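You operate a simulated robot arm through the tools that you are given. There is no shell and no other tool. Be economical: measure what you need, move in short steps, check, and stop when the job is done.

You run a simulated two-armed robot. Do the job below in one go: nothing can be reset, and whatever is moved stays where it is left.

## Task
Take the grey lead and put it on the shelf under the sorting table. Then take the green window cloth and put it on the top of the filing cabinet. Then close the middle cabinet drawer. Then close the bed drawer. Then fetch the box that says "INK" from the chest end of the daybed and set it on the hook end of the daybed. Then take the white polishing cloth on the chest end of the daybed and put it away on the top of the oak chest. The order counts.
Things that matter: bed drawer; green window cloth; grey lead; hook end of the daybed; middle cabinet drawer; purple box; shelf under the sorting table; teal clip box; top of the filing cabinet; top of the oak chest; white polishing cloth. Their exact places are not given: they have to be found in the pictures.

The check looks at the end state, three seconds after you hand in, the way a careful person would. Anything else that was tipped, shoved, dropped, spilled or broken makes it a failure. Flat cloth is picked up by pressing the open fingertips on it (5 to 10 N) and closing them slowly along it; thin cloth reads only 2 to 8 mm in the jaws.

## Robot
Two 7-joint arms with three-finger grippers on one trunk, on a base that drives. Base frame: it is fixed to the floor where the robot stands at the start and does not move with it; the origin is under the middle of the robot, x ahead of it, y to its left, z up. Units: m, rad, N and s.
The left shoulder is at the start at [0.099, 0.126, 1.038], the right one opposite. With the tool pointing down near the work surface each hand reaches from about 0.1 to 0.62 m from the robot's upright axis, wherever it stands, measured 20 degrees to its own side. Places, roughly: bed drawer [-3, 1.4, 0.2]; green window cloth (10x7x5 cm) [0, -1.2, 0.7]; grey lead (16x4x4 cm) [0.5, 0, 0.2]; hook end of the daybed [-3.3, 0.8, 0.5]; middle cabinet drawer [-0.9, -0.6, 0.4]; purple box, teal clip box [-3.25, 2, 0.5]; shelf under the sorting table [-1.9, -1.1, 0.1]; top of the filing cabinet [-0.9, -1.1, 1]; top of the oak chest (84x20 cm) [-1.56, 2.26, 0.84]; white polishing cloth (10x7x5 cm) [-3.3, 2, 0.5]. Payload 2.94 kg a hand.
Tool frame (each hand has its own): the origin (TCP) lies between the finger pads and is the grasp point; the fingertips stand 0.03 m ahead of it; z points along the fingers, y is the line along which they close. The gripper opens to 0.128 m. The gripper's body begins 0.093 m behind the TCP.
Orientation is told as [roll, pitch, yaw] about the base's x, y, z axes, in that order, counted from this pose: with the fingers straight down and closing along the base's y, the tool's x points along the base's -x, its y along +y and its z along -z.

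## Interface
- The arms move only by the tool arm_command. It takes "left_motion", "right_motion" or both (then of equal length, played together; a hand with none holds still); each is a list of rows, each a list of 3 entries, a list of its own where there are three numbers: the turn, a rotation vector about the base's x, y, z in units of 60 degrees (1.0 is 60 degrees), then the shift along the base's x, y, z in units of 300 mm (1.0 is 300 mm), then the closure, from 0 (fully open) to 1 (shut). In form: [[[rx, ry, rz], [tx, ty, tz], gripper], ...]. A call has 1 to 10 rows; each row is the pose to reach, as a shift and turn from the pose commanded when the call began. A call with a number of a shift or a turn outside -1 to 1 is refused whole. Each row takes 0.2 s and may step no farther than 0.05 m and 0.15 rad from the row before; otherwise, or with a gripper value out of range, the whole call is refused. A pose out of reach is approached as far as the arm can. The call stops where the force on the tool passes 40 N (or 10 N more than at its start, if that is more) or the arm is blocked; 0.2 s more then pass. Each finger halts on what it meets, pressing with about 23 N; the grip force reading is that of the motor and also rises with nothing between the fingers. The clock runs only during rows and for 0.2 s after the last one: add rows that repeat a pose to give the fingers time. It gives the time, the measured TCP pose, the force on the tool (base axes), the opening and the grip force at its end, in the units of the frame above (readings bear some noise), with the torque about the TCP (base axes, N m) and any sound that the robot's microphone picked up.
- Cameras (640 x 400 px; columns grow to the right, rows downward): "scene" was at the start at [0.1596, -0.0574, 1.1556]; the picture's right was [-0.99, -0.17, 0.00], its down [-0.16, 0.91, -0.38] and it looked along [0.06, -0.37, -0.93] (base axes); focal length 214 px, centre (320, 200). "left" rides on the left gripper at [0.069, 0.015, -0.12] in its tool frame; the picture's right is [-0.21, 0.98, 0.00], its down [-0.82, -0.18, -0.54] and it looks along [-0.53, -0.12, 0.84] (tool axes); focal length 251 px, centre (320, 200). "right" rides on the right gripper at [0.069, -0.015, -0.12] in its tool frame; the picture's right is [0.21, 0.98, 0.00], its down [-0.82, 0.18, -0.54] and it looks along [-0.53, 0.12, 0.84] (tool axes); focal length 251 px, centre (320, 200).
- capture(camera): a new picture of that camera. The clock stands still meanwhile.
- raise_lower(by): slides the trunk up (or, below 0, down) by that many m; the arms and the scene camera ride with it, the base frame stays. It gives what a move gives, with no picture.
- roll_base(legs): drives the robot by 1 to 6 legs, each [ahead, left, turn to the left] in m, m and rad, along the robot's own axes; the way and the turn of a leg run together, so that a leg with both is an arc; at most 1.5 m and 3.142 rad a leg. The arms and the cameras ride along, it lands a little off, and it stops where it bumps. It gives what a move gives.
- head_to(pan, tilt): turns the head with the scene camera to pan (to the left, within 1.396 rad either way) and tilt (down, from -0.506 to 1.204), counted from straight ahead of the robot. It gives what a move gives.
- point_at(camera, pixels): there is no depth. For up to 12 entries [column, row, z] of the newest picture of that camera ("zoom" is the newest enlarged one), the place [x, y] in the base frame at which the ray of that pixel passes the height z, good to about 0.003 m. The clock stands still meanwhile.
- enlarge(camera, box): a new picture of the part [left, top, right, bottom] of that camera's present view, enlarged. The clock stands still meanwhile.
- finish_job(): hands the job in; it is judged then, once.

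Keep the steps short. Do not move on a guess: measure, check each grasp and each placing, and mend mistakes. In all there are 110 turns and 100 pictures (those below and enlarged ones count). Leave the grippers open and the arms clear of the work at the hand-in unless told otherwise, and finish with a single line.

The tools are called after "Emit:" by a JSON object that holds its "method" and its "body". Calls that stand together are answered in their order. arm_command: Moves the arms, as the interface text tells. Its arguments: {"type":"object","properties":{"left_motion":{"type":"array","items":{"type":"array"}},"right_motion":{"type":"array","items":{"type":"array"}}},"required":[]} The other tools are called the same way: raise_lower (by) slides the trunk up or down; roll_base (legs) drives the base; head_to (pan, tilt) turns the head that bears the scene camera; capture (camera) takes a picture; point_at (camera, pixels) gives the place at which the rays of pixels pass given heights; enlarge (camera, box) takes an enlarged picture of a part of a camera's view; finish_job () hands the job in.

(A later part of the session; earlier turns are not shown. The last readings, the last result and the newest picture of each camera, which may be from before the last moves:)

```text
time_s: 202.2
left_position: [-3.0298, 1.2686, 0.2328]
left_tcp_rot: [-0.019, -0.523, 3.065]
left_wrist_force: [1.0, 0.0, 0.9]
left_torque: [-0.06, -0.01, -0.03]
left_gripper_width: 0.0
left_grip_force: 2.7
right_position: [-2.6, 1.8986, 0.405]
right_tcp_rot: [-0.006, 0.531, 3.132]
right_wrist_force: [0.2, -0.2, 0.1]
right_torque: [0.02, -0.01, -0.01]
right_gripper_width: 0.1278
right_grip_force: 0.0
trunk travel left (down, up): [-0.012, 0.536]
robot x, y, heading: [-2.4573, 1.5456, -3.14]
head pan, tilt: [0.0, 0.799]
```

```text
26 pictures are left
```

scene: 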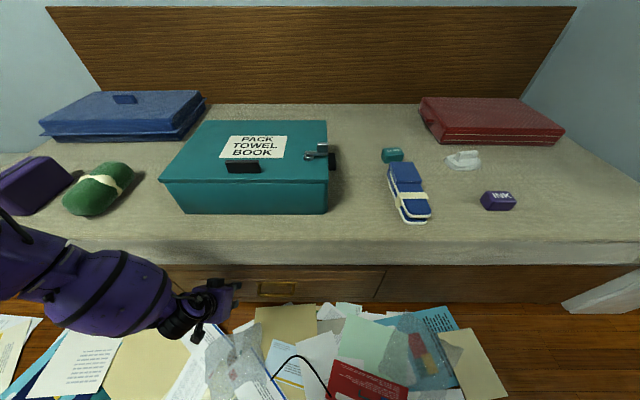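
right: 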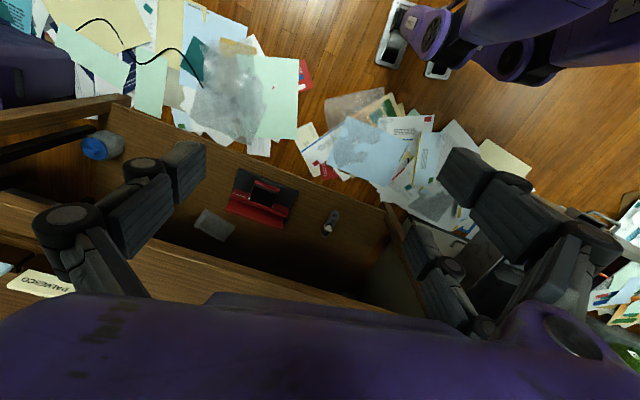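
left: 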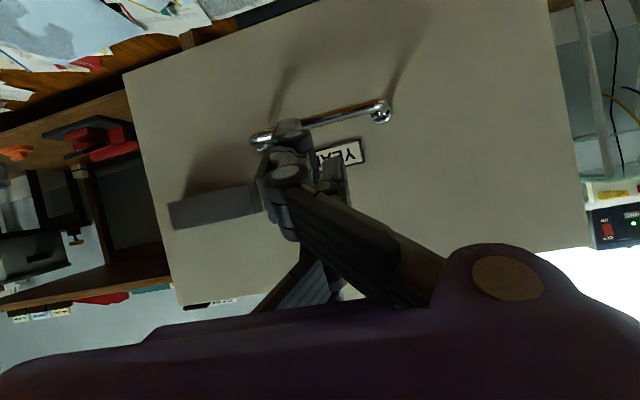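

It looks closed. A closer look to verify.

Emit:
{"method": "enlarge", "body": {"camera": "scene", "box": [160, 240, 440, 320]}}

Emit:
{"method": "point_at", "body": {"camera": "scene", "pixels": [[498, 201, 0.52], [498, 208, 0.48], [462, 160, 0.52], [400, 190, 0.5], [45, 180, 0.55], [100, 188, 0.52], [245, 210, 0.48], [185, 175, 0.48], [160, 215, 0.48], [130, 240, 0.47]]}}

```text
2.29 times, centred on (300, 280) of scene
```

zoom: 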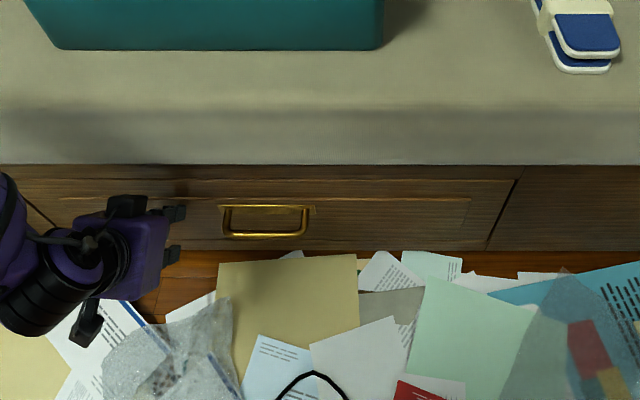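

```text
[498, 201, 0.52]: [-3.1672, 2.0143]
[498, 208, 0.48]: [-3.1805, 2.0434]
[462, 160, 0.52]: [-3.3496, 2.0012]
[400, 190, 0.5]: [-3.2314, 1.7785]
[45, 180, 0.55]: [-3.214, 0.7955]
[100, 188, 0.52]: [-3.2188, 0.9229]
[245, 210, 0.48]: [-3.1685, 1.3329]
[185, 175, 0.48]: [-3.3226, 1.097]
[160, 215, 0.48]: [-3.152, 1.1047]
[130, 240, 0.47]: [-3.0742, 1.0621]
```

The bed drawer is closed and flush. Now the INK box with the right hand. I'll back off 0.15, raise the trunk 0.17, straighten both hands and lift them.

Emit:
{"method": "roll_base", "body": {"legs": [[-0.17, 0, 0]]}}

Emit:
{"method": "raise_lower", "body": {"by": 0.2}}

Emit:
{"method": "arm_command", "body": {"left_motion": [[[0, -0.1, 0], [0, 0, 0.12], 0.7], [[0, -0.2, 0], [0, 0, 0.24], 0.4], [[0, -0.3, 0], [0, 0, 0.36], 0], [[0, -0.4, 0], [0, 0, 0.5], 0], [[0, -0.5, 0], [0, 0, 0.65], 0], [[0, -0.5, 0], [0, 0, 0.8], 0], [[0, -0.5, 0], [0, 0, 0.95], 0], [[0, -0.5, 0], [0, 0, 0.95], 0]], "right_motion": [[[0, 0.1, 0], [-0.08, 0, 0.05], 0], [[0, 0.2, 0], [-0.16, 0, 0.1], 0], [[0, 0.3, 0], [-0.24, 0, 0.15], 0], [[0, 0.4, 0], [-0.32, 0, 0.2], 0], [[0, 0.5, 0], [-0.4, -0.1, 0.3], 0], [[0, 0.5, 0], [-0.48, -0.2, 0.4], 0], [[0, 0.5, 0], [-0.56, -0.3, 0.45], 0], [[0, 0.5, 0], [-0.56, -0.3, 0.45], 0]]}}

```text
time_s: 203.6
left_position: [-2.859, 1.2705, 0.2332]
left_tcp_rot: [-0.019, -0.521, 3.062]
left_wrist_force: [0.0, -0.1, 0.8]
left_torque: [-0.01, 0.0, -0.01]
left_gripper_width: 0.0
left_grip_force: 3.1
right_position: [-2.4272, 1.8996, 0.4051]
right_tcp_rot: [-0.004, 0.53, 3.129]
right_wrist_force: [-0.6, -0.2, -0.3]
right_torque: [0.01, 0.01, -0.03]
right_gripper_width: 0.128
right_grip_force: 0.0
trunk travel left (down, up): [-0.012, 0.536]
robot x, y, heading: [-2.2896, 1.548, 3.142]
head pan, tilt: [0.0, 0.799]
```

```text
time_s: 205.8
left_position: [-2.8818, 1.271, 0.5023]
left_tcp_rot: [-0.009, -0.645, 3.055]
left_wrist_force: [-0.2, -0.7, 0.2]
left_torque: [0.0, 0.01, -0.03]
left_gripper_width: 0.0002
left_grip_force: 3.0
right_position: [-2.4259, 1.8995, 0.6044]
right_tcp_rot: [-0.008, 0.531, 3.129]
right_wrist_force: [-0.3, 0.2, 0.5]
right_torque: [0.01, -0.01, 0.0]
right_gripper_width: 0.128
right_grip_force: 0.0
trunk travel left (down, up): [-0.212, 0.336]
robot x, y, heading: [-2.2869, 1.5451, 3.142]
head pan, tilt: [0.0, 0.799]
```

```text
time_s: 207.6
left_position: [-2.88, 1.2715, 0.7875]
left_tcp_rot: [-0.05, -0.122, 3.071]
left_wrist_force: [0.0, -0.2, -0.3]
left_torque: [-0.02, -0.01, -0.01]
left_gripper_width: 0.128
left_grip_force: 0.1
right_position: [-2.65, 1.8258, 0.7411]
right_tcp_rot: [-0.001, 0.007, 3.131]
right_wrist_force: [0.3, -0.2, 0.2]
right_torque: [0.0, -0.03, 0.01]
right_gripper_width: 0.128
right_grip_force: 0.0
right hand out of reach, approached as far as the arm can: row 3, 4, 5, 6, 7, 8
trunk travel left (down, up): [-0.212, 0.336]
robot x, y, heading: [-2.2866, 1.5457, 3.142]
head pan, tilt: [0.0, 0.799]
```

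Both hands are up. I'll drive ahead 0.32 and right 0.3, then look with the right camera.

Emit:
{"method": "roll_base", "body": {"legs": [[0.32, -0.3, 0]]}}

Emit:
{"method": "capture", "body": {"camera": "right"}}

```text
time_s: 210.8
left_position: [-3.2044, 1.5688, 0.787]
left_tcp_rot: [-0.051, -0.124, 3.075]
left_wrist_force: [0.2, 0.2, -0.4]
left_torque: [0.01, -0.03, 0.01]
left_gripper_width: 0.128
left_grip_force: 0.1
right_position: [-2.9743, 2.1232, 0.7407]
right_tcp_rot: [-0.002, 0.009, 3.135]
right_wrist_force: [0.9, -0.8, -0.6]
right_torque: [0.0, 0.0, 0.03]
right_gripper_width: 0.1279
right_grip_force: 0.2
trunk travel left (down, up): [-0.212, 0.336]
robot x, y, heading: [-2.6102, 1.8412, -3.14]
head pan, tilt: [0.0, 0.799]
```

```text
24 pictures are left
```

right: 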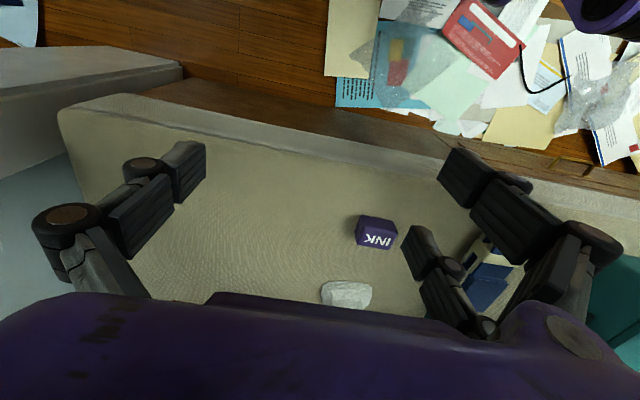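

Triangulating the INK box from both cameras.

Emit:
{"method": "point_at", "body": {"camera": "right", "pixels": [[376, 232, 0.45], [376, 232, 0.5], [376, 232, 0.55], [357, 230, 0.5], [397, 236, 0.5], [346, 294, 0.5], [346, 294, 0.45]]}}

Emit:
{"method": "capture", "body": {"camera": "scene"}}

```text
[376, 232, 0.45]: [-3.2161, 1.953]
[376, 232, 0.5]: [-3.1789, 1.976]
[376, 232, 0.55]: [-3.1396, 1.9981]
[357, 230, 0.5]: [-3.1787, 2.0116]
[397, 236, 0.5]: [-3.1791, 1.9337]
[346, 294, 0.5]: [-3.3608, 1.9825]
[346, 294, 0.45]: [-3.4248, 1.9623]
```

```text
23 pictures are left
```

scene: 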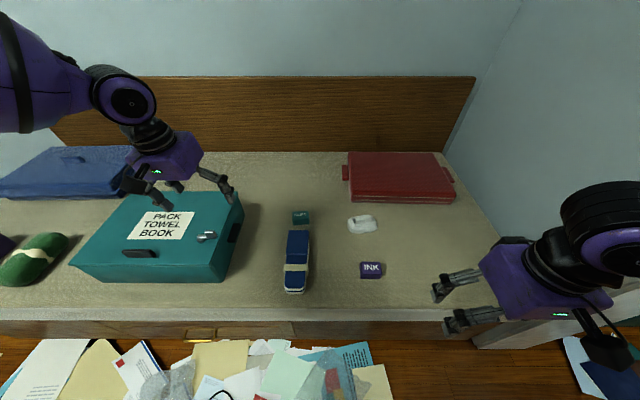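

Emit:
{"method": "point_at", "body": {"camera": "scene", "pixels": [[371, 267, 0.5], [371, 267, 0.55], [371, 267, 0.6], [362, 223, 0.5], [362, 223, 0.55], [300, 218, 0.5], [296, 290, 0.5], [385, 310, 0.5]]}}

```text
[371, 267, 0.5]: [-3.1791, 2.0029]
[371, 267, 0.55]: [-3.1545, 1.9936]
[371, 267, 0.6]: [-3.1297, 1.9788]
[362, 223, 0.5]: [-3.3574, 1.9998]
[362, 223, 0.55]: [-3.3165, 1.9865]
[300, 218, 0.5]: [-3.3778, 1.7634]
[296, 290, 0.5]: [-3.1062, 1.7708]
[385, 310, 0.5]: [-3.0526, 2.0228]
```

The INK box's top is at z≈0.54, centre about (-3.153,1.995). I'll bring the right hand above it, down to z≈0.61.

Emit:
{"method": "arm_command", "body": {"right_motion": [[[0, 0, 0], [-0.12, -0.09, 0], 0.1], [[0, 0, 0], [-0.24, -0.18, 0], 0.12], [[0, 0, 0], [-0.36, -0.27, -0.03], 0.15], [[0, 0, 0], [-0.48, -0.36, -0.06], 0.15], [[0, 0, 0], [-0.597, -0.427, -0.1], 0.15], [[0, 0, 0], [-0.597, -0.427, -0.25], 0.15], [[0, 0, 0], [-0.597, -0.427, -0.4], 0.15], [[0, 0, 0], [-0.597, -0.427, -0.43], 0.15]]}}

Emit:
{"method": "capture", "body": {"camera": "right"}}

```text
time_s: 212.6
left_position: [-3.2045, 1.5691, 0.7865]
left_tcp_rot: [-0.051, -0.122, 3.074]
left_wrist_force: [0.3, -0.8, 0.2]
left_torque: [0.04, 0.0, 0.0]
left_gripper_width: 0.128
left_grip_force: 0.0
right_position: [-3.1499, 1.9976, 0.6157]
right_tcp_rot: [-0.002, 0.005, 3.134]
right_wrist_force: [-0.1, 0.7, -0.4]
right_torque: [0.0, 0.02, 0.0]
right_gripper_width: 0.109
right_grip_force: 0.1
right hand out of reach, approached as far as the arm can: row 8
trunk travel left (down, up): [-0.212, 0.336]
robot x, y, heading: [-2.6134, 1.8412, -3.142]
head pan, tilt: [0.0, 0.799]
```

```text
22 pictures are left
```

right: 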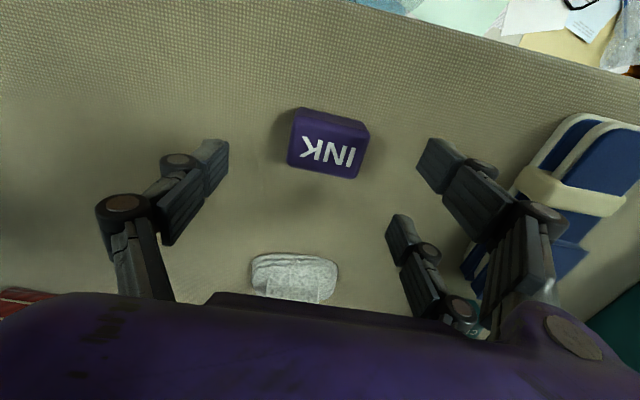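

Checking alignment of the box at (328,150).

Emit:
{"method": "point_at", "body": {"camera": "right", "pixels": [[328, 152, 0.53], [328, 145, 0.5], [290, 145, 0.52], [366, 150, 0.52], [295, 275, 0.53]]}}

Emit:
{"method": "raise_lower", "body": {"by": -0.055}}

Emit:
{"method": "capture", "body": {"camera": "right"}}

```text
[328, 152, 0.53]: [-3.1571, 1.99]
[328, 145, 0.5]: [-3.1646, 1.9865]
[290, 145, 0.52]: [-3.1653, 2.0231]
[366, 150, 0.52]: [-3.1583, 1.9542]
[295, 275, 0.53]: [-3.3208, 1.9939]
```

```text
time_s: 213.6
left_position: [-3.2042, 1.5685, 0.7334]
left_tcp_rot: [-0.05, -0.124, 3.075]
left_wrist_force: [-0.7, 1.0, 0.9]
left_torque: [0.0, 0.01, -0.02]
left_gripper_width: 0.128
left_grip_force: 0.0
right_position: [-3.1485, 1.9983, 0.5617]
right_tcp_rot: [-0.004, 0.003, 3.135]
right_wrist_force: [0.2, 0.2, -0.5]
right_torque: [-0.02, 0.0, -0.01]
right_gripper_width: 0.1088
right_grip_force: 0.0
trunk travel left (down, up): [-0.157, 0.391]
robot x, y, heading: [-2.6127, 1.8424, -3.14]
head pan, tilt: [0.0, 0.799]
```

```text
21 pictures are left
```

right: 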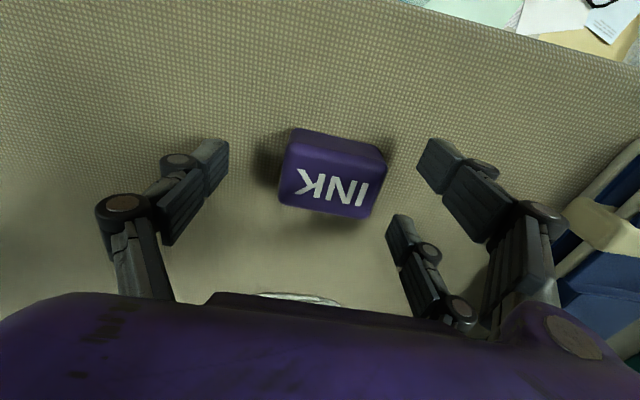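

Slightly off: I'll shift by (-0.012,-0.009), lower 3 cm with the trunk, and close.

Emit:
{"method": "arm_command", "body": {"right_motion": [[[0, 0, 0], [-0.04, -0.03, 0], 0.15], [[0, 0, 0], [-0.04, -0.03, 0], 0.15]]}}

Emit:
{"method": "raise_lower", "body": {"by": -0.032}}

Emit:
{"method": "arm_command", "body": {"right_motion": [[[0, 0, 0], [0, 0, 0], 0.3], [[0, 0, 0], [0, 0, 0], 0.45], [[0, 0, 0], [0, 0, 0], 0.6], [[0, 0, 0], [0, 0, 0], 0.75], [[0, 0, 0], [0, 0, 0], 0.9], [[0, 0, 0], [0, 0, 0], 0.9]]}}

```text
time_s: 214.2
left_position: [-3.203, 1.5688, 0.732]
left_tcp_rot: [-0.051, -0.122, 3.076]
left_wrist_force: [-0.6, -0.7, 0.4]
left_torque: [-0.01, 0.0, 0.01]
left_gripper_width: 0.1278
left_grip_force: 0.0
right_position: [-3.1619, 1.9888, 0.5621]
right_tcp_rot: [-0.001, 0.007, 3.135]
right_wrist_force: [-0.3, 1.0, 0.0]
right_torque: [0.0, 0.05, -0.01]
right_gripper_width: 0.1085
right_grip_force: 0.1
trunk travel left (down, up): [-0.157, 0.391]
robot x, y, heading: [-2.6124, 1.8443, -3.135]
head pan, tilt: [0.0, 0.799]
```

```text
time_s: 214.9
left_position: [-3.2017, 1.5699, 0.7016]
left_tcp_rot: [-0.05, -0.127, 3.073]
left_wrist_force: [0.1, 0.8, 0.7]
left_torque: [-0.03, 0.06, -0.03]
left_gripper_width: 0.1277
left_grip_force: 0.0
right_position: [-3.1612, 1.9891, 0.5375]
right_tcp_rot: [0.001, -0.001, 3.134]
right_wrist_force: [14.6, 13.0, 59.3]
right_torque: [0.48, -1.19, 0.44]
right_gripper_width: 0.1095
right_grip_force: 44.5
trunk travel left (down, up): [-0.124, 0.423]
robot x, y, heading: [-2.6099, 1.8445, -3.141]
head pan, tilt: [0.0, 0.799]
stopped: the force on the tool passed its limit at 44 N (the readings are from after the stop); the commanded pose is now the measured one
```

```text
time_s: 215.2
left_position: [-3.2018, 1.5698, 0.7005]
left_tcp_rot: [-0.049, -0.128, 3.074]
left_wrist_force: [0.0, 0.3, -0.3]
left_torque: [-0.03, 0.0, 0.02]
left_gripper_width: 0.1279
left_grip_force: 0.0
right_position: [-3.1623, 1.9882, 0.5409]
right_tcp_rot: [0.002, -0.006, 3.13]
right_wrist_force: [18.1, 7.9, 66.3]
right_torque: [1.09, -1.4, -0.7]
right_gripper_width: 0.0993
right_grip_force: 44.9
trunk travel left (down, up): [-0.124, 0.423]
robot x, y, heading: [-2.6096, 1.8436, 3.14]
head pan, tilt: [0.0, 0.799]
stopped in row 1 (right hand): the force on the tool passed its limit at 74 N (the readings are from after the stop); the commanded pose is now the measured one
```

The fingertips are pressing on the mattress (z≈0.51). I'll rise 7 mm and close.

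Emit:
{"method": "arm_command", "body": {"right_motion": [[[0, 0, 0], [0, 0, 0.025], 0.22], [[0, 0, 0], [0, 0, 0.025], 0.3], [[0, 0, 0], [0, 0, 0.025], 0.45], [[0, 0, 0], [0, 0, 0.025], 0.6], [[0, 0, 0], [0, 0, 0.025], 0.75], [[0, 0, 0], [0, 0, 0.025], 0.9], [[0, 0, 0], [0, 0, 0.025], 0.9]]}}

Emit:
{"method": "capture", "body": {"camera": "right"}}

```text
time_s: 216.8
left_position: [-3.2038, 1.5707, 0.6983]
left_tcp_rot: [-0.051, -0.124, 3.074]
left_wrist_force: [0.3, 0.6, -0.7]
left_torque: [-0.03, -0.02, 0.03]
left_gripper_width: 0.1278
left_grip_force: 0.0
right_position: [-3.1635, 1.9878, 0.5488]
right_tcp_rot: [0.006, -0.009, 3.135]
right_wrist_force: [15.5, 5.4, 40.9]
right_torque: [0.58, -1.13, 0.1]
right_gripper_width: 0.0591
right_grip_force: 22.6
trunk travel left (down, up): [-0.124, 0.423]
robot x, y, heading: [-2.6143, 1.8444, 3.143]
head pan, tilt: [0.0, 0.799]
stopped in row 7 (right hand): the force on the tool passed its limit at 79 N (the readings are from after the stop); the commanded pose is now the measured one
```

```text
20 pictures are left
```

right: 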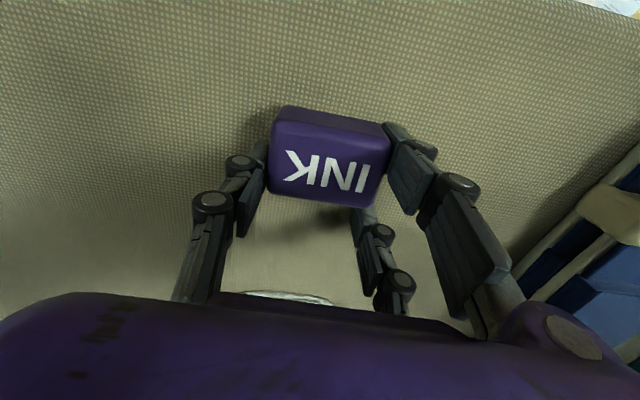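

Gripped at 59 mm. Lifting.

Emit:
{"method": "arm_command", "body": {"right_motion": [[[0, 0, 0], [0, 0, 0.05], 0.95], [[0, 0, 0], [0, 0, 0.15], 0.95], [[0, 0, 0], [0, 0, 0.3], 0.95], [[0, 0, 0], [0, 0, 0.45], 0.95], [[0, 0, 0], [0, 0, 0.6], 0.95], [[0, 0, 0], [0, 0, 0.6], 0.95]]}}

Emit:
{"method": "raise_lower", "body": {"by": 0.12}}

Emit:
{"method": "capture", "body": {"camera": "right"}}

```text
time_s: 218.2
left_position: [-3.2044, 1.5699, 0.698]
left_tcp_rot: [-0.05, -0.121, 3.074]
left_wrist_force: [-0.6, 0.0, -0.8]
left_torque: [0.02, -0.04, -0.01]
left_gripper_width: 0.128
left_grip_force: 0.1
right_position: [-3.1655, 1.9886, 0.7255]
right_tcp_rot: [0.006, -0.005, 3.134]
right_wrist_force: [-0.5, 0.0, -1.3]
right_torque: [-0.01, 0.01, 0.01]
right_gripper_width: 0.0588
right_grip_force: 23.3
trunk travel left (down, up): [-0.124, 0.423]
robot x, y, heading: [-2.6106, 1.8452, -3.144]
head pan, tilt: [0.0, 0.799]
```

```text
time_s: 219.7
left_position: [-3.2044, 1.57, 0.8183]
left_tcp_rot: [-0.052, -0.121, 3.073]
left_wrist_force: [-0.2, -0.7, -0.2]
left_torque: [0.0, -0.01, -0.02]
left_gripper_width: 0.1282
left_grip_force: 0.2
right_position: [-3.1668, 1.9884, 0.846]
right_tcp_rot: [0.005, -0.005, 3.133]
right_wrist_force: [0.3, 0.3, -0.7]
right_torque: [0.0, -0.01, 0.01]
right_gripper_width: 0.0585
right_grip_force: 23.0
trunk travel left (down, up): [-0.244, 0.303]
robot x, y, heading: [-2.611, 1.8476, -3.141]
head pan, tilt: [0.0, 0.799]
```

```text
19 pictures are left
```

right: 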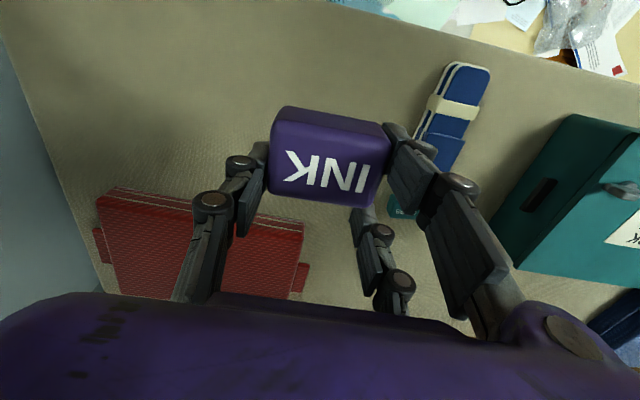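

The INK box is held. I'll drive left 1.0 m along the bed to the hook end and look at the free space.

Emit:
{"method": "roll_base", "body": {"legs": [[0, 1.0, 0]]}}

Emit:
{"method": "head_to", "body": {"pan": 0.1, "tilt": 0.85}}

Emit:
{"method": "capture", "body": {"camera": "scene"}}

```text
time_s: 228.8
left_position: [-3.2036, 0.5675, 0.8182]
left_tcp_rot: [-0.051, -0.121, 3.072]
left_wrist_force: [0.7, 0.2, -0.8]
left_torque: [-0.01, -0.02, 0.03]
left_gripper_width: 0.1281
left_grip_force: 0.0
right_position: [-3.1643, 0.9852, 0.846]
right_tcp_rot: [0.004, -0.009, 3.134]
right_wrist_force: [0.2, 0.6, -0.3]
right_torque: [-0.03, 0.01, -0.01]
right_gripper_width: 0.0584
right_grip_force: 23.0
trunk travel left (down, up): [-0.244, 0.303]
robot x, y, heading: [-2.6106, 0.8406, -3.143]
head pan, tilt: [0.0, 0.799]
```

```text
time_s: 229.5
left_position: [-3.2038, 0.5669, 0.8182]
left_tcp_rot: [-0.05, -0.119, 3.075]
left_wrist_force: [-0.6, -0.4, -0.2]
left_torque: [0.03, -0.05, 0.0]
left_gripper_width: 0.1278
left_grip_force: 0.1
right_position: [-3.1654, 0.9847, 0.8446]
right_tcp_rot: [0.005, -0.008, 3.135]
right_wrist_force: [0.5, -0.3, -1.0]
right_torque: [-0.03, -0.02, 0.02]
right_gripper_width: 0.0584
right_grip_force: 23.0
trunk travel left (down, up): [-0.244, 0.303]
robot x, y, heading: [-2.6144, 0.841, -3.14]
head pan, tilt: [0.099, 0.85]
```

```text
18 pictures are left
```

scene: 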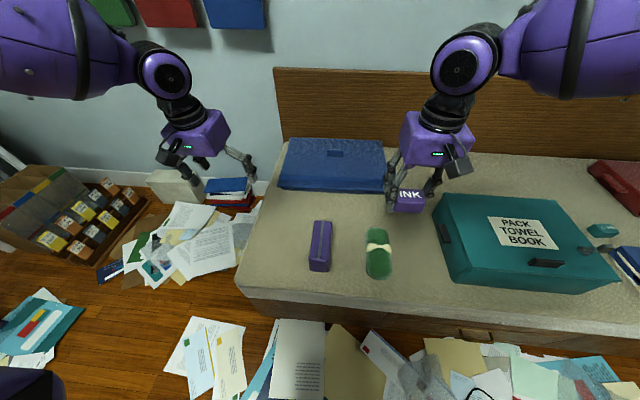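

Measuring free spots on the hook end at mattress height z 0.505.

Emit:
{"method": "point_at", "body": {"camera": "scene", "pixels": [[309, 268, 0.505], [332, 268, 0.505], [315, 225, 0.505], [367, 277, 0.505], [391, 275, 0.505], [370, 235, 0.505], [283, 240, 0.505], [240, 288, 0.505], [415, 250, 0.505], [446, 285, 0.505], [283, 190, 0.505], [345, 210, 0.505]]}}

```text
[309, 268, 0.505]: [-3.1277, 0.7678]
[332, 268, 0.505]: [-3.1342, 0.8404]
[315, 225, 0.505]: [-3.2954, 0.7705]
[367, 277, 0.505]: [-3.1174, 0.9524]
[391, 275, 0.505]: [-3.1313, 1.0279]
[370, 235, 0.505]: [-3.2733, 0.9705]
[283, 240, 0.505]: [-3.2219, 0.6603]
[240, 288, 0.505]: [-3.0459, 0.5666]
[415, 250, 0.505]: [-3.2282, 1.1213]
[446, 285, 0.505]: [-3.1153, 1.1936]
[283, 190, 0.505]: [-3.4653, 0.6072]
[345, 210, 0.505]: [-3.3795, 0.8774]
```

The free spot left of the purple box is around (-3.2,0.67). I'll drive left 0.315 and ahead 0.035.

Emit:
{"method": "roll_base", "body": {"legs": [[0.035, 0.315, 0]]}}

Emit:
{"method": "raise_lower", "body": {"by": -0.17}}

Emit:
{"method": "capture", "body": {"camera": "right"}}

```text
time_s: 232.8
left_position: [-3.237, 0.2517, 0.8185]
left_tcp_rot: [-0.049, -0.121, 3.079]
left_wrist_force: [-0.5, -0.8, -0.6]
left_torque: [0.04, -0.05, -0.02]
left_gripper_width: 0.1279
left_grip_force: 0.0
right_position: [-3.1987, 0.6693, 0.8447]
right_tcp_rot: [0.006, -0.008, 3.138]
right_wrist_force: [0.6, -0.5, -0.3]
right_torque: [0.02, -0.03, 0.03]
right_gripper_width: 0.0584
right_grip_force: 22.8
trunk travel left (down, up): [-0.244, 0.303]
robot x, y, heading: [-2.6468, 0.5315, -3.137]
head pan, tilt: [0.099, 0.85]
```

```text
time_s: 234.7
left_position: [-3.2362, 0.2507, 0.6486]
left_tcp_rot: [-0.05, -0.122, 3.078]
left_wrist_force: [0.0, 0.0, 0.7]
left_torque: [0.01, -0.03, 0.03]
left_gripper_width: 0.1278
left_grip_force: 0.1
right_position: [-3.1995, 0.6687, 0.6763]
right_tcp_rot: [0.005, -0.007, 3.14]
right_wrist_force: [0.7, -0.1, -1.5]
right_torque: [0.01, 0.07, 0.03]
right_gripper_width: 0.0586
right_grip_force: 22.7
trunk travel left (down, up): [-0.074, 0.473]
robot x, y, heading: [-2.6454, 0.5276, -3.137]
head pan, tilt: [0.099, 0.85]
```

```text
17 pictures are left
```

right: 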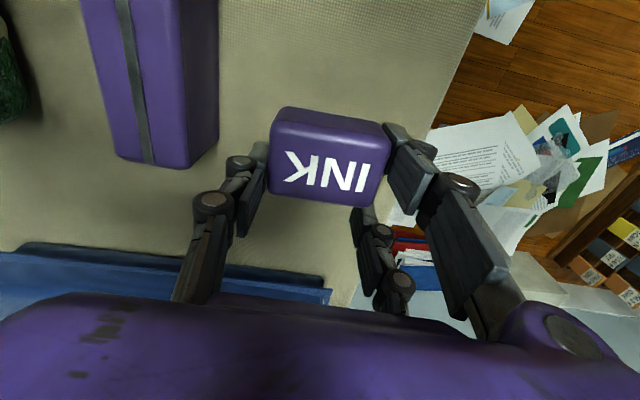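

Checking the distance to the bed edge and the purple box.

Emit:
{"method": "point_at", "body": {"camera": "right", "pixels": [[432, 130, 0.505], [355, 295, 0.505], [218, 130, 0.55], [190, 165, 0.505], [185, 160, 0.6], [320, 285, 0.55]]}}

```text
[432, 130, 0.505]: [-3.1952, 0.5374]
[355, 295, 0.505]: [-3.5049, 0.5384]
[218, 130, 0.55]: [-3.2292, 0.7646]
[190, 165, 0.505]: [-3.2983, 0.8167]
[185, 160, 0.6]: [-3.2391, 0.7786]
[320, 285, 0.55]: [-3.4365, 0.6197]
```

Good clearances: bed edge y 0.54, purple box y 0.765. I'll lower with the trunk 0.07, then with the arm.

Emit:
{"method": "raise_lower", "body": {"by": -0.07}}

Emit:
{"method": "arm_command", "body": {"right_motion": [[[0, 0, 0], [0, 0, -0.08], 0.95], [[0, 0, 0], [0, 0, -0.14], 0.95], [[0, 0, 0], [0, 0, -0.18], 0.95], [[0, 0, 0], [0, 0, -0.18], 0.95]]}}

```text
time_s: 235.8
left_position: [-3.2363, 0.2517, 0.5783]
left_tcp_rot: [-0.05, -0.123, 3.079]
left_wrist_force: [0.3, -0.2, 0.4]
left_torque: [0.03, 0.02, -0.01]
left_gripper_width: 0.1278
left_grip_force: 0.0
right_position: [-3.1991, 0.6686, 0.6055]
right_tcp_rot: [0.005, -0.006, 3.138]
right_wrist_force: [-1.0, 0.3, -0.2]
right_torque: [0.01, 0.04, 0.02]
right_gripper_width: 0.0586
right_grip_force: 23.1
trunk travel left (down, up): [-0.004, 0.543]
robot x, y, heading: [-2.6461, 0.5265, -3.133]
head pan, tilt: [0.099, 0.85]
```

```text
time_s: 236.8
left_position: [-3.2364, 0.2506, 0.5778]
left_tcp_rot: [-0.049, -0.121, 3.079]
left_wrist_force: [-0.9, 0.3, -0.6]
left_torque: [-0.01, -0.01, -0.02]
left_gripper_width: 0.1278
left_grip_force: 0.0
right_position: [-3.1989, 0.668, 0.5523]
right_tcp_rot: [0.006, -0.007, 3.14]
right_wrist_force: [0.6, 0.0, -0.3]
right_torque: [0.02, 0.0, 0.01]
right_gripper_width: 0.0583
right_grip_force: 23.4
trunk travel left (down, up): [-0.004, 0.543]
robot x, y, heading: [-2.6422, 0.528, -3.137]
head pan, tilt: [0.099, 0.85]
```

At z 0.552, no contact yet (it was grasped at 0.549). I'll lower in 2–3 mm steps until it touches.

Emit:
{"method": "arm_command", "body": {"right_motion": [[[0, 0, 0], [0, 0, -0.01], 0.95], [[0, 0, 0], [0, 0, -0.02], 0.95], [[0, 0, 0], [0, 0, -0.03], 0.95], [[0, 0, 0], [0, 0, -0.03], 0.95]]}}

```text
time_s: 237.5
left_position: [-3.2349, 0.2515, 0.5789]
left_tcp_rot: [-0.05, -0.123, 3.078]
left_wrist_force: [-0.9, 0.0, 0.4]
left_torque: [0.03, -0.01, -0.01]
left_gripper_width: 0.1279
left_grip_force: 0.0
right_position: [-3.1989, 0.6675, 0.5491]
right_tcp_rot: [0.004, -0.009, 3.136]
right_wrist_force: [7.7, 3.6, 18.9]
right_torque: [0.07, -0.72, 0.13]
right_gripper_width: 0.0583
right_grip_force: 23.1
trunk travel left (down, up): [-0.004, 0.543]
robot x, y, heading: [-2.6444, 0.5277, -3.138]
head pan, tilt: [0.099, 0.85]
stopped in row 3 (right hand): the force on the tool passed its limit at 47 N (the readings are from after the stop); the commanded pose is now the measured one
```

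The box is on the mattress. I'll open gently and rise.

Emit:
{"method": "arm_command", "body": {"right_motion": [[[0, 0, 0], [0, 0, 0.005], 0.5], [[0, 0, 0], [0, 0, 0.005], 0.4], [[0, 0, 0], [0, 0, 0.005], 0.35], [[0, 0, 0], [0, 0, 0.1], 0.35], [[0, 0, 0], [0, 0, 0.25], 0.35], [[0, 0, 0], [0, 0, 0.4], 0.35], [[0, 0, 0], [0, 0, 0.4], 0.35]]}}

Emit:
{"method": "raise_lower", "body": {"by": 0.24}}

Emit:
{"method": "capture", "body": {"camera": "right"}}

```text
time_s: 239.1
left_position: [-3.2365, 0.2518, 0.5775]
left_tcp_rot: [-0.052, -0.12, 3.078]
left_wrist_force: [0.2, 0.1, 0.0]
left_torque: [0.0, 0.02, 0.02]
left_gripper_width: 0.1281
left_grip_force: 0.2
right_position: [-3.1994, 0.6688, 0.667]
right_tcp_rot: [0.007, -0.009, 3.137]
right_wrist_force: [0.0, -0.5, 0.0]
right_torque: [0.02, 0.03, -0.01]
right_gripper_width: 0.0831
right_grip_force: 0.0
trunk travel left (down, up): [-0.004, 0.543]
robot x, y, heading: [-2.6444, 0.5287, -3.137]
head pan, tilt: [0.099, 0.85]
```

```text
time_s: 241.6
left_position: [-3.2374, 0.2514, 0.8185]
left_tcp_rot: [-0.05, -0.121, 3.078]
left_wrist_force: [0.2, -0.4, -0.3]
left_torque: [0.01, -0.03, 0.02]
left_gripper_width: 0.1283
left_grip_force: 0.1
right_position: [-3.201, 0.6689, 0.9067]
right_tcp_rot: [0.005, -0.009, 3.138]
right_wrist_force: [0.3, -0.2, 0.0]
right_torque: [0.01, 0.0, 0.01]
right_gripper_width: 0.0833
right_grip_force: 0.1
trunk travel left (down, up): [-0.244, 0.303]
robot x, y, heading: [-2.6441, 0.529, -3.134]
head pan, tilt: [0.099, 0.85]
```

```text
16 pictures are left
```

right: 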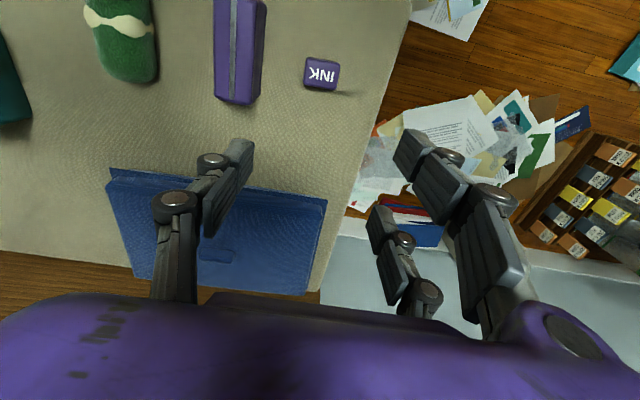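

INK is on the hook end, clear of everything. Next is the white cloth. I'll drive right 1.3 m and ahead 0.07, hands high.

Emit:
{"method": "roll_base", "body": {"legs": [[0, -0.65, 0], [0.07, -0.65, 0]]}}

Emit:
{"method": "capture", "body": {"camera": "right"}}

```text
time_s: 253.6
left_position: [-3.3096, 1.558, 0.8189]
left_tcp_rot: [-0.051, -0.12, 3.072]
left_wrist_force: [0.4, 0.8, 0.6]
left_torque: [0.01, 0.0, -0.04]
left_gripper_width: 0.128
left_grip_force: 0.1
right_position: [-3.2712, 1.9757, 0.9067]
right_tcp_rot: [0.005, -0.011, 3.134]
right_wrist_force: [-0.8, -0.1, 0.1]
right_torque: [-0.02, -0.01, 0.02]
right_gripper_width: 0.0832
right_grip_force: 0.1
trunk travel left (down, up): [-0.244, 0.303]
robot x, y, heading: [-2.7159, 1.8298, -3.137]
head pan, tilt: [0.099, 0.85]
```

```text
15 pictures are left
```

right: 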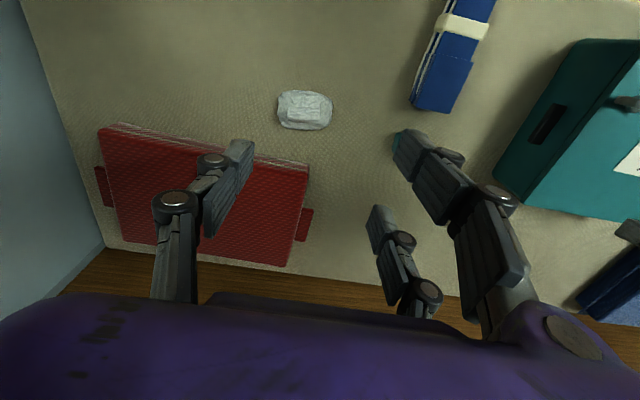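

Measuring the white cloth at (305,110) and its edges.

Emit:
{"method": "point_at", "body": {"camera": "right", "pixels": [[305, 109, 0.54], [305, 109, 0.51], [278, 106, 0.525], [333, 112, 0.525], [307, 90, 0.525], [303, 130, 0.525], [308, 168, 0.52], [412, 130, 0.53]]}}

```text
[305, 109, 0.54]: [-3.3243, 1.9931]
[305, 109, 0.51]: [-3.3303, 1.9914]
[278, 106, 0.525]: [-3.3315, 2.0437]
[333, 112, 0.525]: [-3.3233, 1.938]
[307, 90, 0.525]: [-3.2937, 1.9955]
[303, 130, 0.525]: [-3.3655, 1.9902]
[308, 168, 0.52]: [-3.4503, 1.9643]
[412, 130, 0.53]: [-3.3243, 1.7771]
```

Cloth centre (-3.327,1.992), 10.5 cm along y, 7 cm along x. Open fully, the jaws (12.8 cm) fit around its length. I'll move above it, open, and lift the left hand out of the way.

Emit:
{"method": "arm_command", "body": {"right_motion": [[[0, 0, 0], [-0.08, 0.03, 0], 0.1], [[0, 0, 0], [-0.187, 0.053, -0.05], 0], [[0, 0, 0], [-0.187, 0.053, -0.2], 0], [[0, 0, 0], [-0.187, 0.053, -0.35], 0], [[0, 0, 0], [-0.187, 0.053, -0.35], 0]], "left_motion": [[[0, 0, 0], [0.1, 0, 0.1], 0], [[0, 0, 0], [0.2, 0, 0.2], 0], [[0, 0, 0], [0.3, 0, 0.3], 0], [[0, 0, 0], [0.4, 0, 0.4], 0], [[0, 0, 0], [0.5, 0, 0.45], 0]]}}

Emit:
{"method": "raise_lower", "body": {"by": -0.16}}

Emit:
{"method": "capture", "body": {"camera": "right"}}

```text
time_s: 254.8
left_position: [-3.1588, 1.5605, 0.9537]
left_tcp_rot: [-0.049, -0.122, 3.075]
left_wrist_force: [0.2, -0.2, -0.2]
left_torque: [0.03, 0.01, 0.01]
left_gripper_width: 0.1281
left_grip_force: 0.1
right_position: [-3.329, 1.9899, 0.8017]
right_tcp_rot: [0.004, -0.013, 3.134]
right_wrist_force: [0.1, -0.4, 1.1]
right_torque: [0.05, 0.01, 0.02]
right_gripper_width: 0.128
right_grip_force: 0.1
trunk travel left (down, up): [-0.244, 0.303]
robot x, y, heading: [-2.7212, 1.8318, -3.141]
head pan, tilt: [0.099, 0.85]
```

```text
time_s: 256.6
left_position: [-3.1584, 1.5576, 0.7934]
left_tcp_rot: [-0.051, -0.12, 3.073]
left_wrist_force: [0.5, -0.2, 1.0]
left_torque: [0.04, 0.05, 0.01]
left_gripper_width: 0.1279
left_grip_force: 0.1
right_position: [-3.3293, 1.9898, 0.6421]
right_tcp_rot: [0.007, -0.013, 3.133]
right_wrist_force: [0.1, 0.5, 0.0]
right_torque: [0.02, 0.01, 0.03]
right_gripper_width: 0.1277
right_grip_force: 0.0
trunk travel left (down, up): [-0.084, 0.463]
robot x, y, heading: [-2.717, 1.8343, -3.137]
head pan, tilt: [0.099, 0.85]
```

```text
14 pictures are left
```

right: 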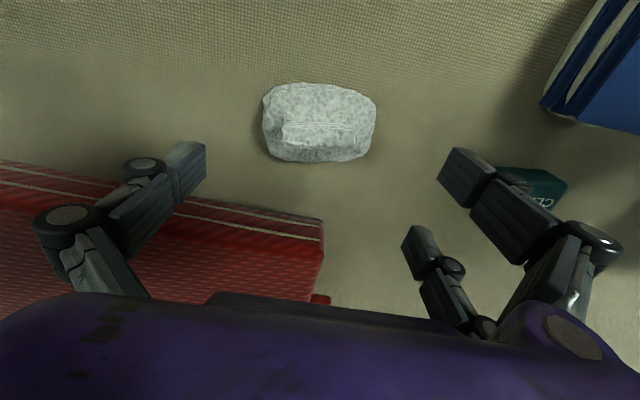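

Rechecking the centre and lowering 0.08 with the trunk.

Emit:
{"method": "point_at", "body": {"camera": "right", "pixels": [[320, 122, 0.53], [263, 118, 0.525], [376, 122, 0.525], [320, 85, 0.52], [320, 160, 0.52], [322, 222, 0.54]]}}

Emit:
{"method": "raise_lower", "body": {"by": -0.08}}

```text
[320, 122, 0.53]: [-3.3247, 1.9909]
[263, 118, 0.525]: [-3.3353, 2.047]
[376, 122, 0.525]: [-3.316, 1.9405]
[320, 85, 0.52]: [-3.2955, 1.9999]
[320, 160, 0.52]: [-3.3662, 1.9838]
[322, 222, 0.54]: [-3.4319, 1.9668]
```

```text
time_s: 257.8
left_position: [-3.1598, 1.5586, 0.7116]
left_tcp_rot: [-0.052, -0.12, 3.074]
left_wrist_force: [0.4, 0.0, -0.3]
left_torque: [-0.02, 0.04, 0.01]
left_gripper_width: 0.1279
left_grip_force: 0.1
right_position: [-3.33, 1.9917, 0.5629]
right_tcp_rot: [0.004, -0.01, 3.132]
right_wrist_force: [-0.1, -0.2, 0.3]
right_torque: [-0.03, 0.07, -0.01]
right_gripper_width: 0.128
right_grip_force: 0.1
trunk travel left (down, up): [-0.004, 0.543]
robot x, y, heading: [-2.7156, 1.8311, -3.142]
head pan, tilt: [0.099, 0.85]
```

Centred. I'll lower 13 mm with the arm and close slowly around it.

Emit:
{"method": "arm_command", "body": {"right_motion": [[[0, 0, 0], [0, 0.003, -0.025], 0], [[0, 0, 0], [0, 0.003, -0.042], 0], [[0, 0, 0], [0, 0.003, -0.042], 0.15], [[0, 0, 0], [0, 0.003, -0.042], 0.3], [[0, 0, 0], [0, 0.003, -0.042], 0.5], [[0, 0, 0], [0, 0.003, -0.042], 0.7], [[0, 0, 0], [0, 0.003, -0.042], 0.9], [[0, 0, 0], [0, 0.003, -0.042], 1], [[0, 0, 0], [0, 0.003, -0.042], 1]]}}

Emit:
{"method": "capture", "body": {"camera": "right"}}

```text
time_s: 259.8
left_position: [-3.1589, 1.557, 0.7129]
left_tcp_rot: [-0.05, -0.121, 3.074]
left_wrist_force: [-0.4, -0.2, -0.6]
left_torque: [0.01, 0.01, 0.03]
left_gripper_width: 0.1279
left_grip_force: 0.2
right_position: [-3.3298, 1.9918, 0.5503]
right_tcp_rot: [0.005, -0.009, 3.134]
right_wrist_force: [-1.6, -0.9, 4.4]
right_torque: [-0.09, 0.06, 0.12]
right_gripper_width: 0.1058
right_grip_force: 23.2
trunk travel left (down, up): [-0.004, 0.543]
robot x, y, heading: [-2.7131, 1.8319, -3.139]
head pan, tilt: [0.099, 0.85]
```

```text
13 pictures are left
```

right: 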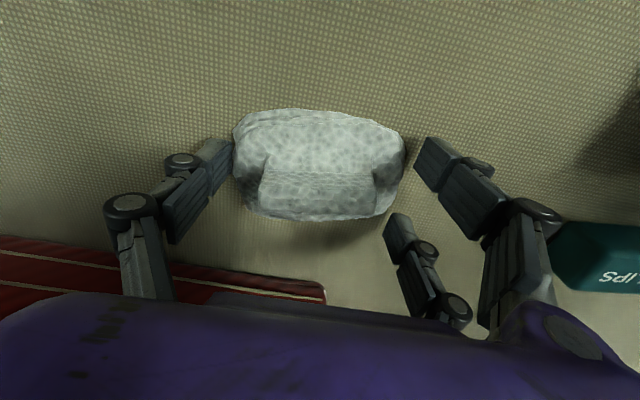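

Gripped at 106 mm with 23 N. I'll lift with the arm and then the trunk, and check.

Emit:
{"method": "arm_command", "body": {"right_motion": [[[0, 0, 0], [0, 0, 0.05], 1], [[0, 0, 0], [0, 0, 0.15], 1], [[0, 0, 0], [0, 0, 0.3], 1], [[0, 0, 0], [0, 0, 0.4], 1]]}}

Emit:
{"method": "raise_lower", "body": {"by": 0.36}}

Emit:
{"method": "capture", "body": {"camera": "right"}}

```text
time_s: 260.8
left_position: [-3.1591, 1.5578, 0.7133]
left_tcp_rot: [-0.051, -0.121, 3.073]
left_wrist_force: [-0.6, 0.2, 0.0]
left_torque: [0.0, 0.0, -0.04]
left_gripper_width: 0.1281
left_grip_force: 0.0
right_position: [-3.3296, 1.9926, 0.6706]
right_tcp_rot: [0.006, -0.006, 3.134]
right_wrist_force: [0.5, -0.5, -0.1]
right_torque: [-0.03, 0.02, 0.02]
right_gripper_width: 0.1055
right_grip_force: 23.5
trunk travel left (down, up): [-0.004, 0.543]
robot x, y, heading: [-2.7154, 1.8346, -3.14]
head pan, tilt: [0.099, 0.85]
```

```text
time_s: 264.3
left_position: [-3.159, 1.5589, 1.0719]
left_tcp_rot: [-0.051, -0.118, 3.074]
left_wrist_force: [0.8, -0.2, -1.6]
left_torque: [0.02, 0.03, -0.01]
left_gripper_width: 0.1279
left_grip_force: 0.1
right_position: [-3.3275, 1.9934, 1.0456]
right_tcp_rot: [0.006, -0.043, 3.135]
right_wrist_force: [0.3, -0.7, -1.3]
right_torque: [-0.05, 0.03, -0.01]
right_gripper_width: 0.1053
right_grip_force: 23.3
trunk travel left (down, up): [-0.364, 0.183]
robot x, y, heading: [-2.7206, 1.8316, -3.139]
head pan, tilt: [0.099, 0.85]
```

```text
12 pictures are left
```

right: 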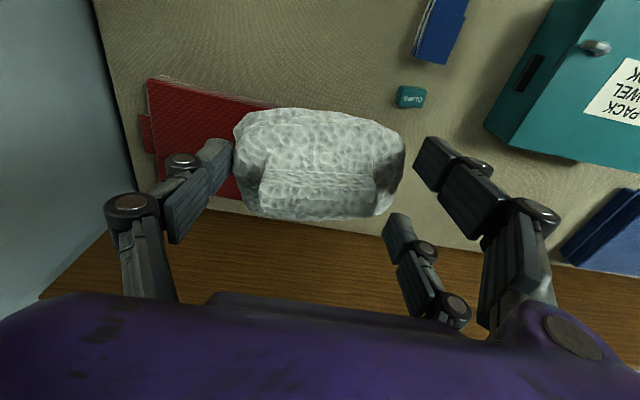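

The cloth is held. I'll back off 0.5, go left 0.6, turn right to face +y, and look at the oak chest.

Emit:
{"method": "roll_base", "body": {"legs": [[-0.5, 0, 0], [0, 0.5, 0], [0, 0, -1.57]]}}

Emit:
{"method": "head_to", "body": {"pan": -0.5, "tilt": 0.5}}

Emit:
{"method": "capture", "body": {"camera": "scene"}}

```text
time_s: 275.6
left_position: [-2.4678, 1.7852, 1.0722]
left_tcp_rot: [-0.051, -0.121, 1.478]
left_wrist_force: [0.7, 0.4, 0.1]
left_torque: [-0.01, -0.03, 0.0]
left_gripper_width: 0.1279
left_grip_force: 0.1
right_position: [-2.03, 1.942, 1.0445]
right_tcp_rot: [0.006, -0.044, 1.537]
right_wrist_force: [-1.3, -0.5, 0.0]
right_torque: [0.03, -0.01, 0.01]
right_gripper_width: 0.104
right_grip_force: 23.3
trunk travel left (down, up): [-0.364, 0.183]
robot x, y, heading: [-2.2047, 1.3348, 1.55]
head pan, tilt: [0.099, 0.85]
```

```text
time_s: 276.6
left_position: [-2.4676, 1.7834, 1.0733]
left_tcp_rot: [-0.049, -0.12, 1.481]
left_wrist_force: [-0.4, -0.8, 0.4]
left_torque: [-0.01, 0.03, -0.03]
left_gripper_width: 0.128
left_grip_force: 0.0
right_position: [-2.0303, 1.9427, 1.0452]
right_tcp_rot: [0.005, -0.045, 1.536]
right_wrist_force: [0.4, 0.5, -0.3]
right_torque: [-0.01, -0.01, 0.01]
right_gripper_width: 0.1035
right_grip_force: 22.9
trunk travel left (down, up): [-0.364, 0.183]
robot x, y, heading: [-2.2083, 1.3342, 1.546]
head pan, tilt: [-0.499, 0.499]
```

```text
11 pictures are left
```

scene: 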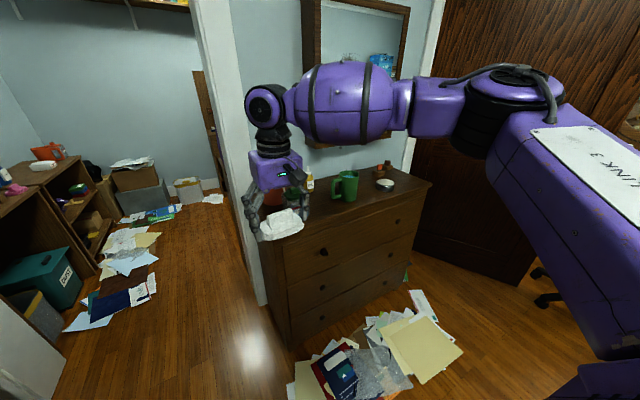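

The chest's top has a plant and bottle at the left, a mug mid, a small dish right. Measuring.

Emit:
{"method": "enlarge", "body": {"camera": "scene", "box": [250, 150, 440, 270]}}

Emit:
{"method": "point_at", "body": {"camera": "scene", "pixels": [[265, 243, 0.84], [430, 184, 0.84], [322, 218, 0.84], [380, 200, 0.84], [350, 198, 0.84], [385, 188, 0.84], [410, 180, 0.84], [380, 167, 0.84], [400, 188, 0.84]]}}

```text
3.33 times, centred on (345, 210) of scene
```

zoom: 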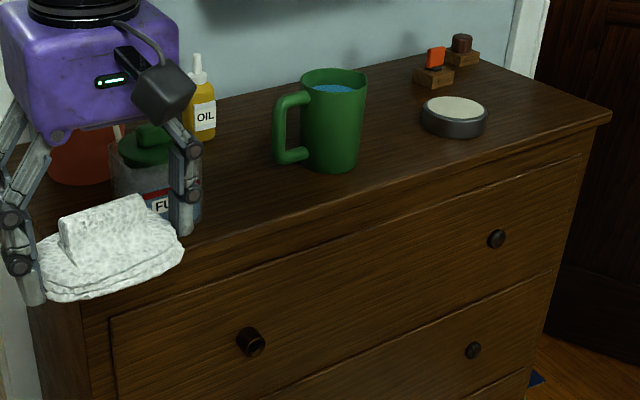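

```text
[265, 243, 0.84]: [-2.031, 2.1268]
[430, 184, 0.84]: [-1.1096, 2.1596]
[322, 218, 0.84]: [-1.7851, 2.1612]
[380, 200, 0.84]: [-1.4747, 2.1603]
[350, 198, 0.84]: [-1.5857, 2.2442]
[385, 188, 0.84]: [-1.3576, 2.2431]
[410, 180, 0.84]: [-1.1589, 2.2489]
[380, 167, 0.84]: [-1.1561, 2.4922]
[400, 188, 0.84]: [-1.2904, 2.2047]
```

The right end of the chest, beyond the dish (x≈-1.31…-1.11), is free. Checking where the chair on the right stands before driving there.

Emit:
{"method": "point_at", "body": {"camera": "scene", "pixels": [[535, 272, 0.1], [540, 300, 0.05], [600, 330, 0.3], [395, 190, 0.85], [387, 181, 0.88], [424, 168, 0.84], [400, 166, 0.86], [592, 372, 0.3], [460, 350, 0]]}}

Emit:
{"method": "head_to", "body": {"pan": -1.2, "tilt": 0.7}}

Emit:
{"method": "capture", "body": {"camera": "scene"}}

```text
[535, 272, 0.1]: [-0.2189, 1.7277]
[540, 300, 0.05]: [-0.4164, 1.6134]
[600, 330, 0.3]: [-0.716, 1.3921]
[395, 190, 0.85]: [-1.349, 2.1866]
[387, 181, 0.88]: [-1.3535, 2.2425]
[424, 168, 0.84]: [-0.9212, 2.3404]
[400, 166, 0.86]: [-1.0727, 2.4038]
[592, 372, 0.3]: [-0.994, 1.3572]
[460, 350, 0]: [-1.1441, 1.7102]
```

```text
time_s: 277.7
left_position: [-2.4685, 1.7841, 1.0725]
left_tcp_rot: [-0.051, -0.12, 1.479]
left_wrist_force: [0.7, -0.3, -0.2]
left_torque: [0.0, -0.02, 0.01]
left_gripper_width: 0.128
left_grip_force: 0.2
right_position: [-2.031, 1.9421, 1.0457]
right_tcp_rot: [0.007, -0.044, 1.539]
right_wrist_force: [0.2, -0.5, -0.5]
right_torque: [0.01, -0.01, -0.02]
right_gripper_width: 0.1036
right_grip_force: 23.0
trunk travel left (down, up): [-0.364, 0.183]
robot x, y, heading: [-2.2039, 1.3325, 1.544]
head pan, tilt: [-1.201, 0.7]
```

```text
9 pictures are left
```

scene: 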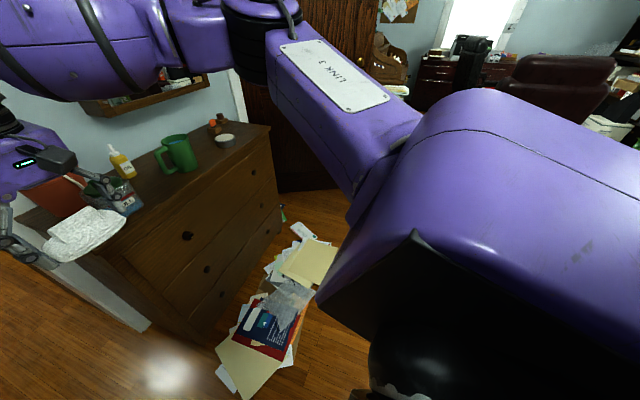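

The way looks free. I'll drive right 0.8 m, with the hands above everything, and then look from there.

Emit:
{"method": "roll_base", "body": {"legs": [[0, -0.4, 0.02], [0, -0.4, 0]]}}

Emit:
{"method": "head_to", "body": {"pan": -0.1, "tilt": 0.6}}

Emit:
{"method": "capture", "body": {"camera": "scene"}}

```text
time_s: 285.4
left_position: [-1.6843, 1.7729, 1.0723]
left_tcp_rot: [-0.051, -0.12, 1.507]
left_wrist_force: [0.4, 0.2, 0.2]
left_torque: [-0.04, 0.0, 0.01]
left_gripper_width: 0.1281
left_grip_force: 0.0
right_position: [-1.2505, 1.9434, 1.0454]
right_tcp_rot: [0.004, -0.042, 1.565]
right_wrist_force: [0.3, -0.2, 0.3]
right_torque: [-0.02, 0.0, -0.05]
right_gripper_width: 0.1026
right_grip_force: 22.8
trunk travel left (down, up): [-0.364, 0.183]
robot x, y, heading: [-1.409, 1.3319, 1.582]
head pan, tilt: [-1.201, 0.7]
```

```text
time_s: 286.7
left_position: [-1.684, 1.7729, 1.0725]
left_tcp_rot: [-0.05, -0.121, 1.506]
left_wrist_force: [-0.1, 0.2, 0.1]
left_torque: [0.03, -0.01, -0.01]
left_gripper_width: 0.128
left_grip_force: 0.0
right_position: [-1.2513, 1.9419, 1.0446]
right_tcp_rot: [0.008, -0.044, 1.565]
right_wrist_force: [0.5, -0.1, 0.1]
right_torque: [-0.03, 0.01, 0.0]
right_gripper_width: 0.1022
right_grip_force: 23.0
trunk travel left (down, up): [-0.364, 0.183]
robot x, y, heading: [-1.4091, 1.3313, 1.578]
head pan, tilt: [-0.099, 0.6]
```

```text
8 pictures are left
```

scene: 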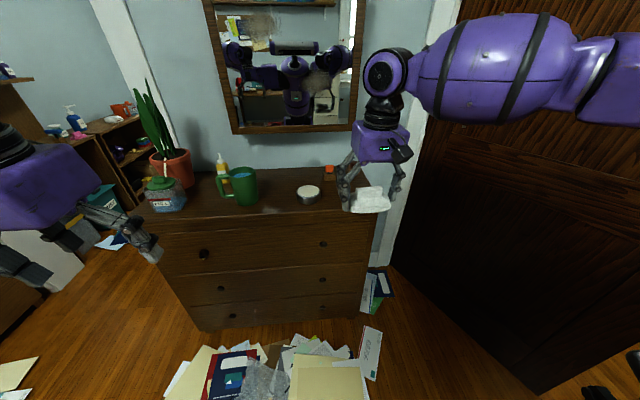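

Measuring the dish and the right end of the top.

Emit:
{"method": "point_at", "body": {"camera": "scene", "pixels": [[308, 203, 0.84], [321, 200, 0.84], [378, 210, 0.84], [270, 217, 0.84], [330, 212, 0.84], [330, 176, 0.84], [335, 178, 0.84], [258, 203, 0.84], [367, 180, 0.84], [321, 200, 0.88]]}}

Emit:
{"method": "enlarge", "body": {"camera": "scene", "box": [230, 150, 420, 260]}}

```text
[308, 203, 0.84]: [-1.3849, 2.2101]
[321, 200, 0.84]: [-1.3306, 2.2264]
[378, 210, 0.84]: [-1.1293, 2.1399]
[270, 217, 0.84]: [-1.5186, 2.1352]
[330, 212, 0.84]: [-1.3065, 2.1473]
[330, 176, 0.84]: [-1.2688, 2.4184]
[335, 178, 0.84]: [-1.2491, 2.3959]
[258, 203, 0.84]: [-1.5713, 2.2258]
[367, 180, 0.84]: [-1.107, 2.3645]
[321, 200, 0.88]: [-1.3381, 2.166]
```

```text
3.37 times, centred on (325, 205) of scene
```

zoom: 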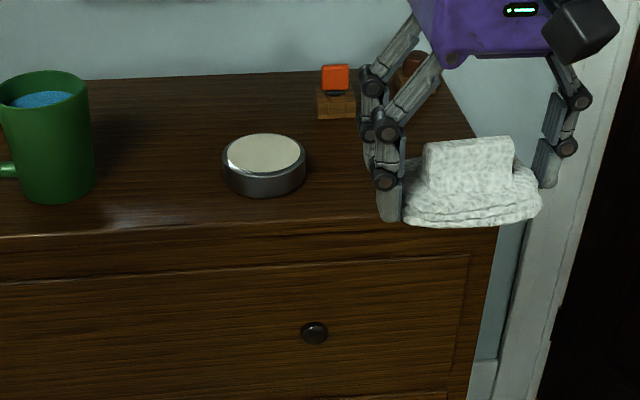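

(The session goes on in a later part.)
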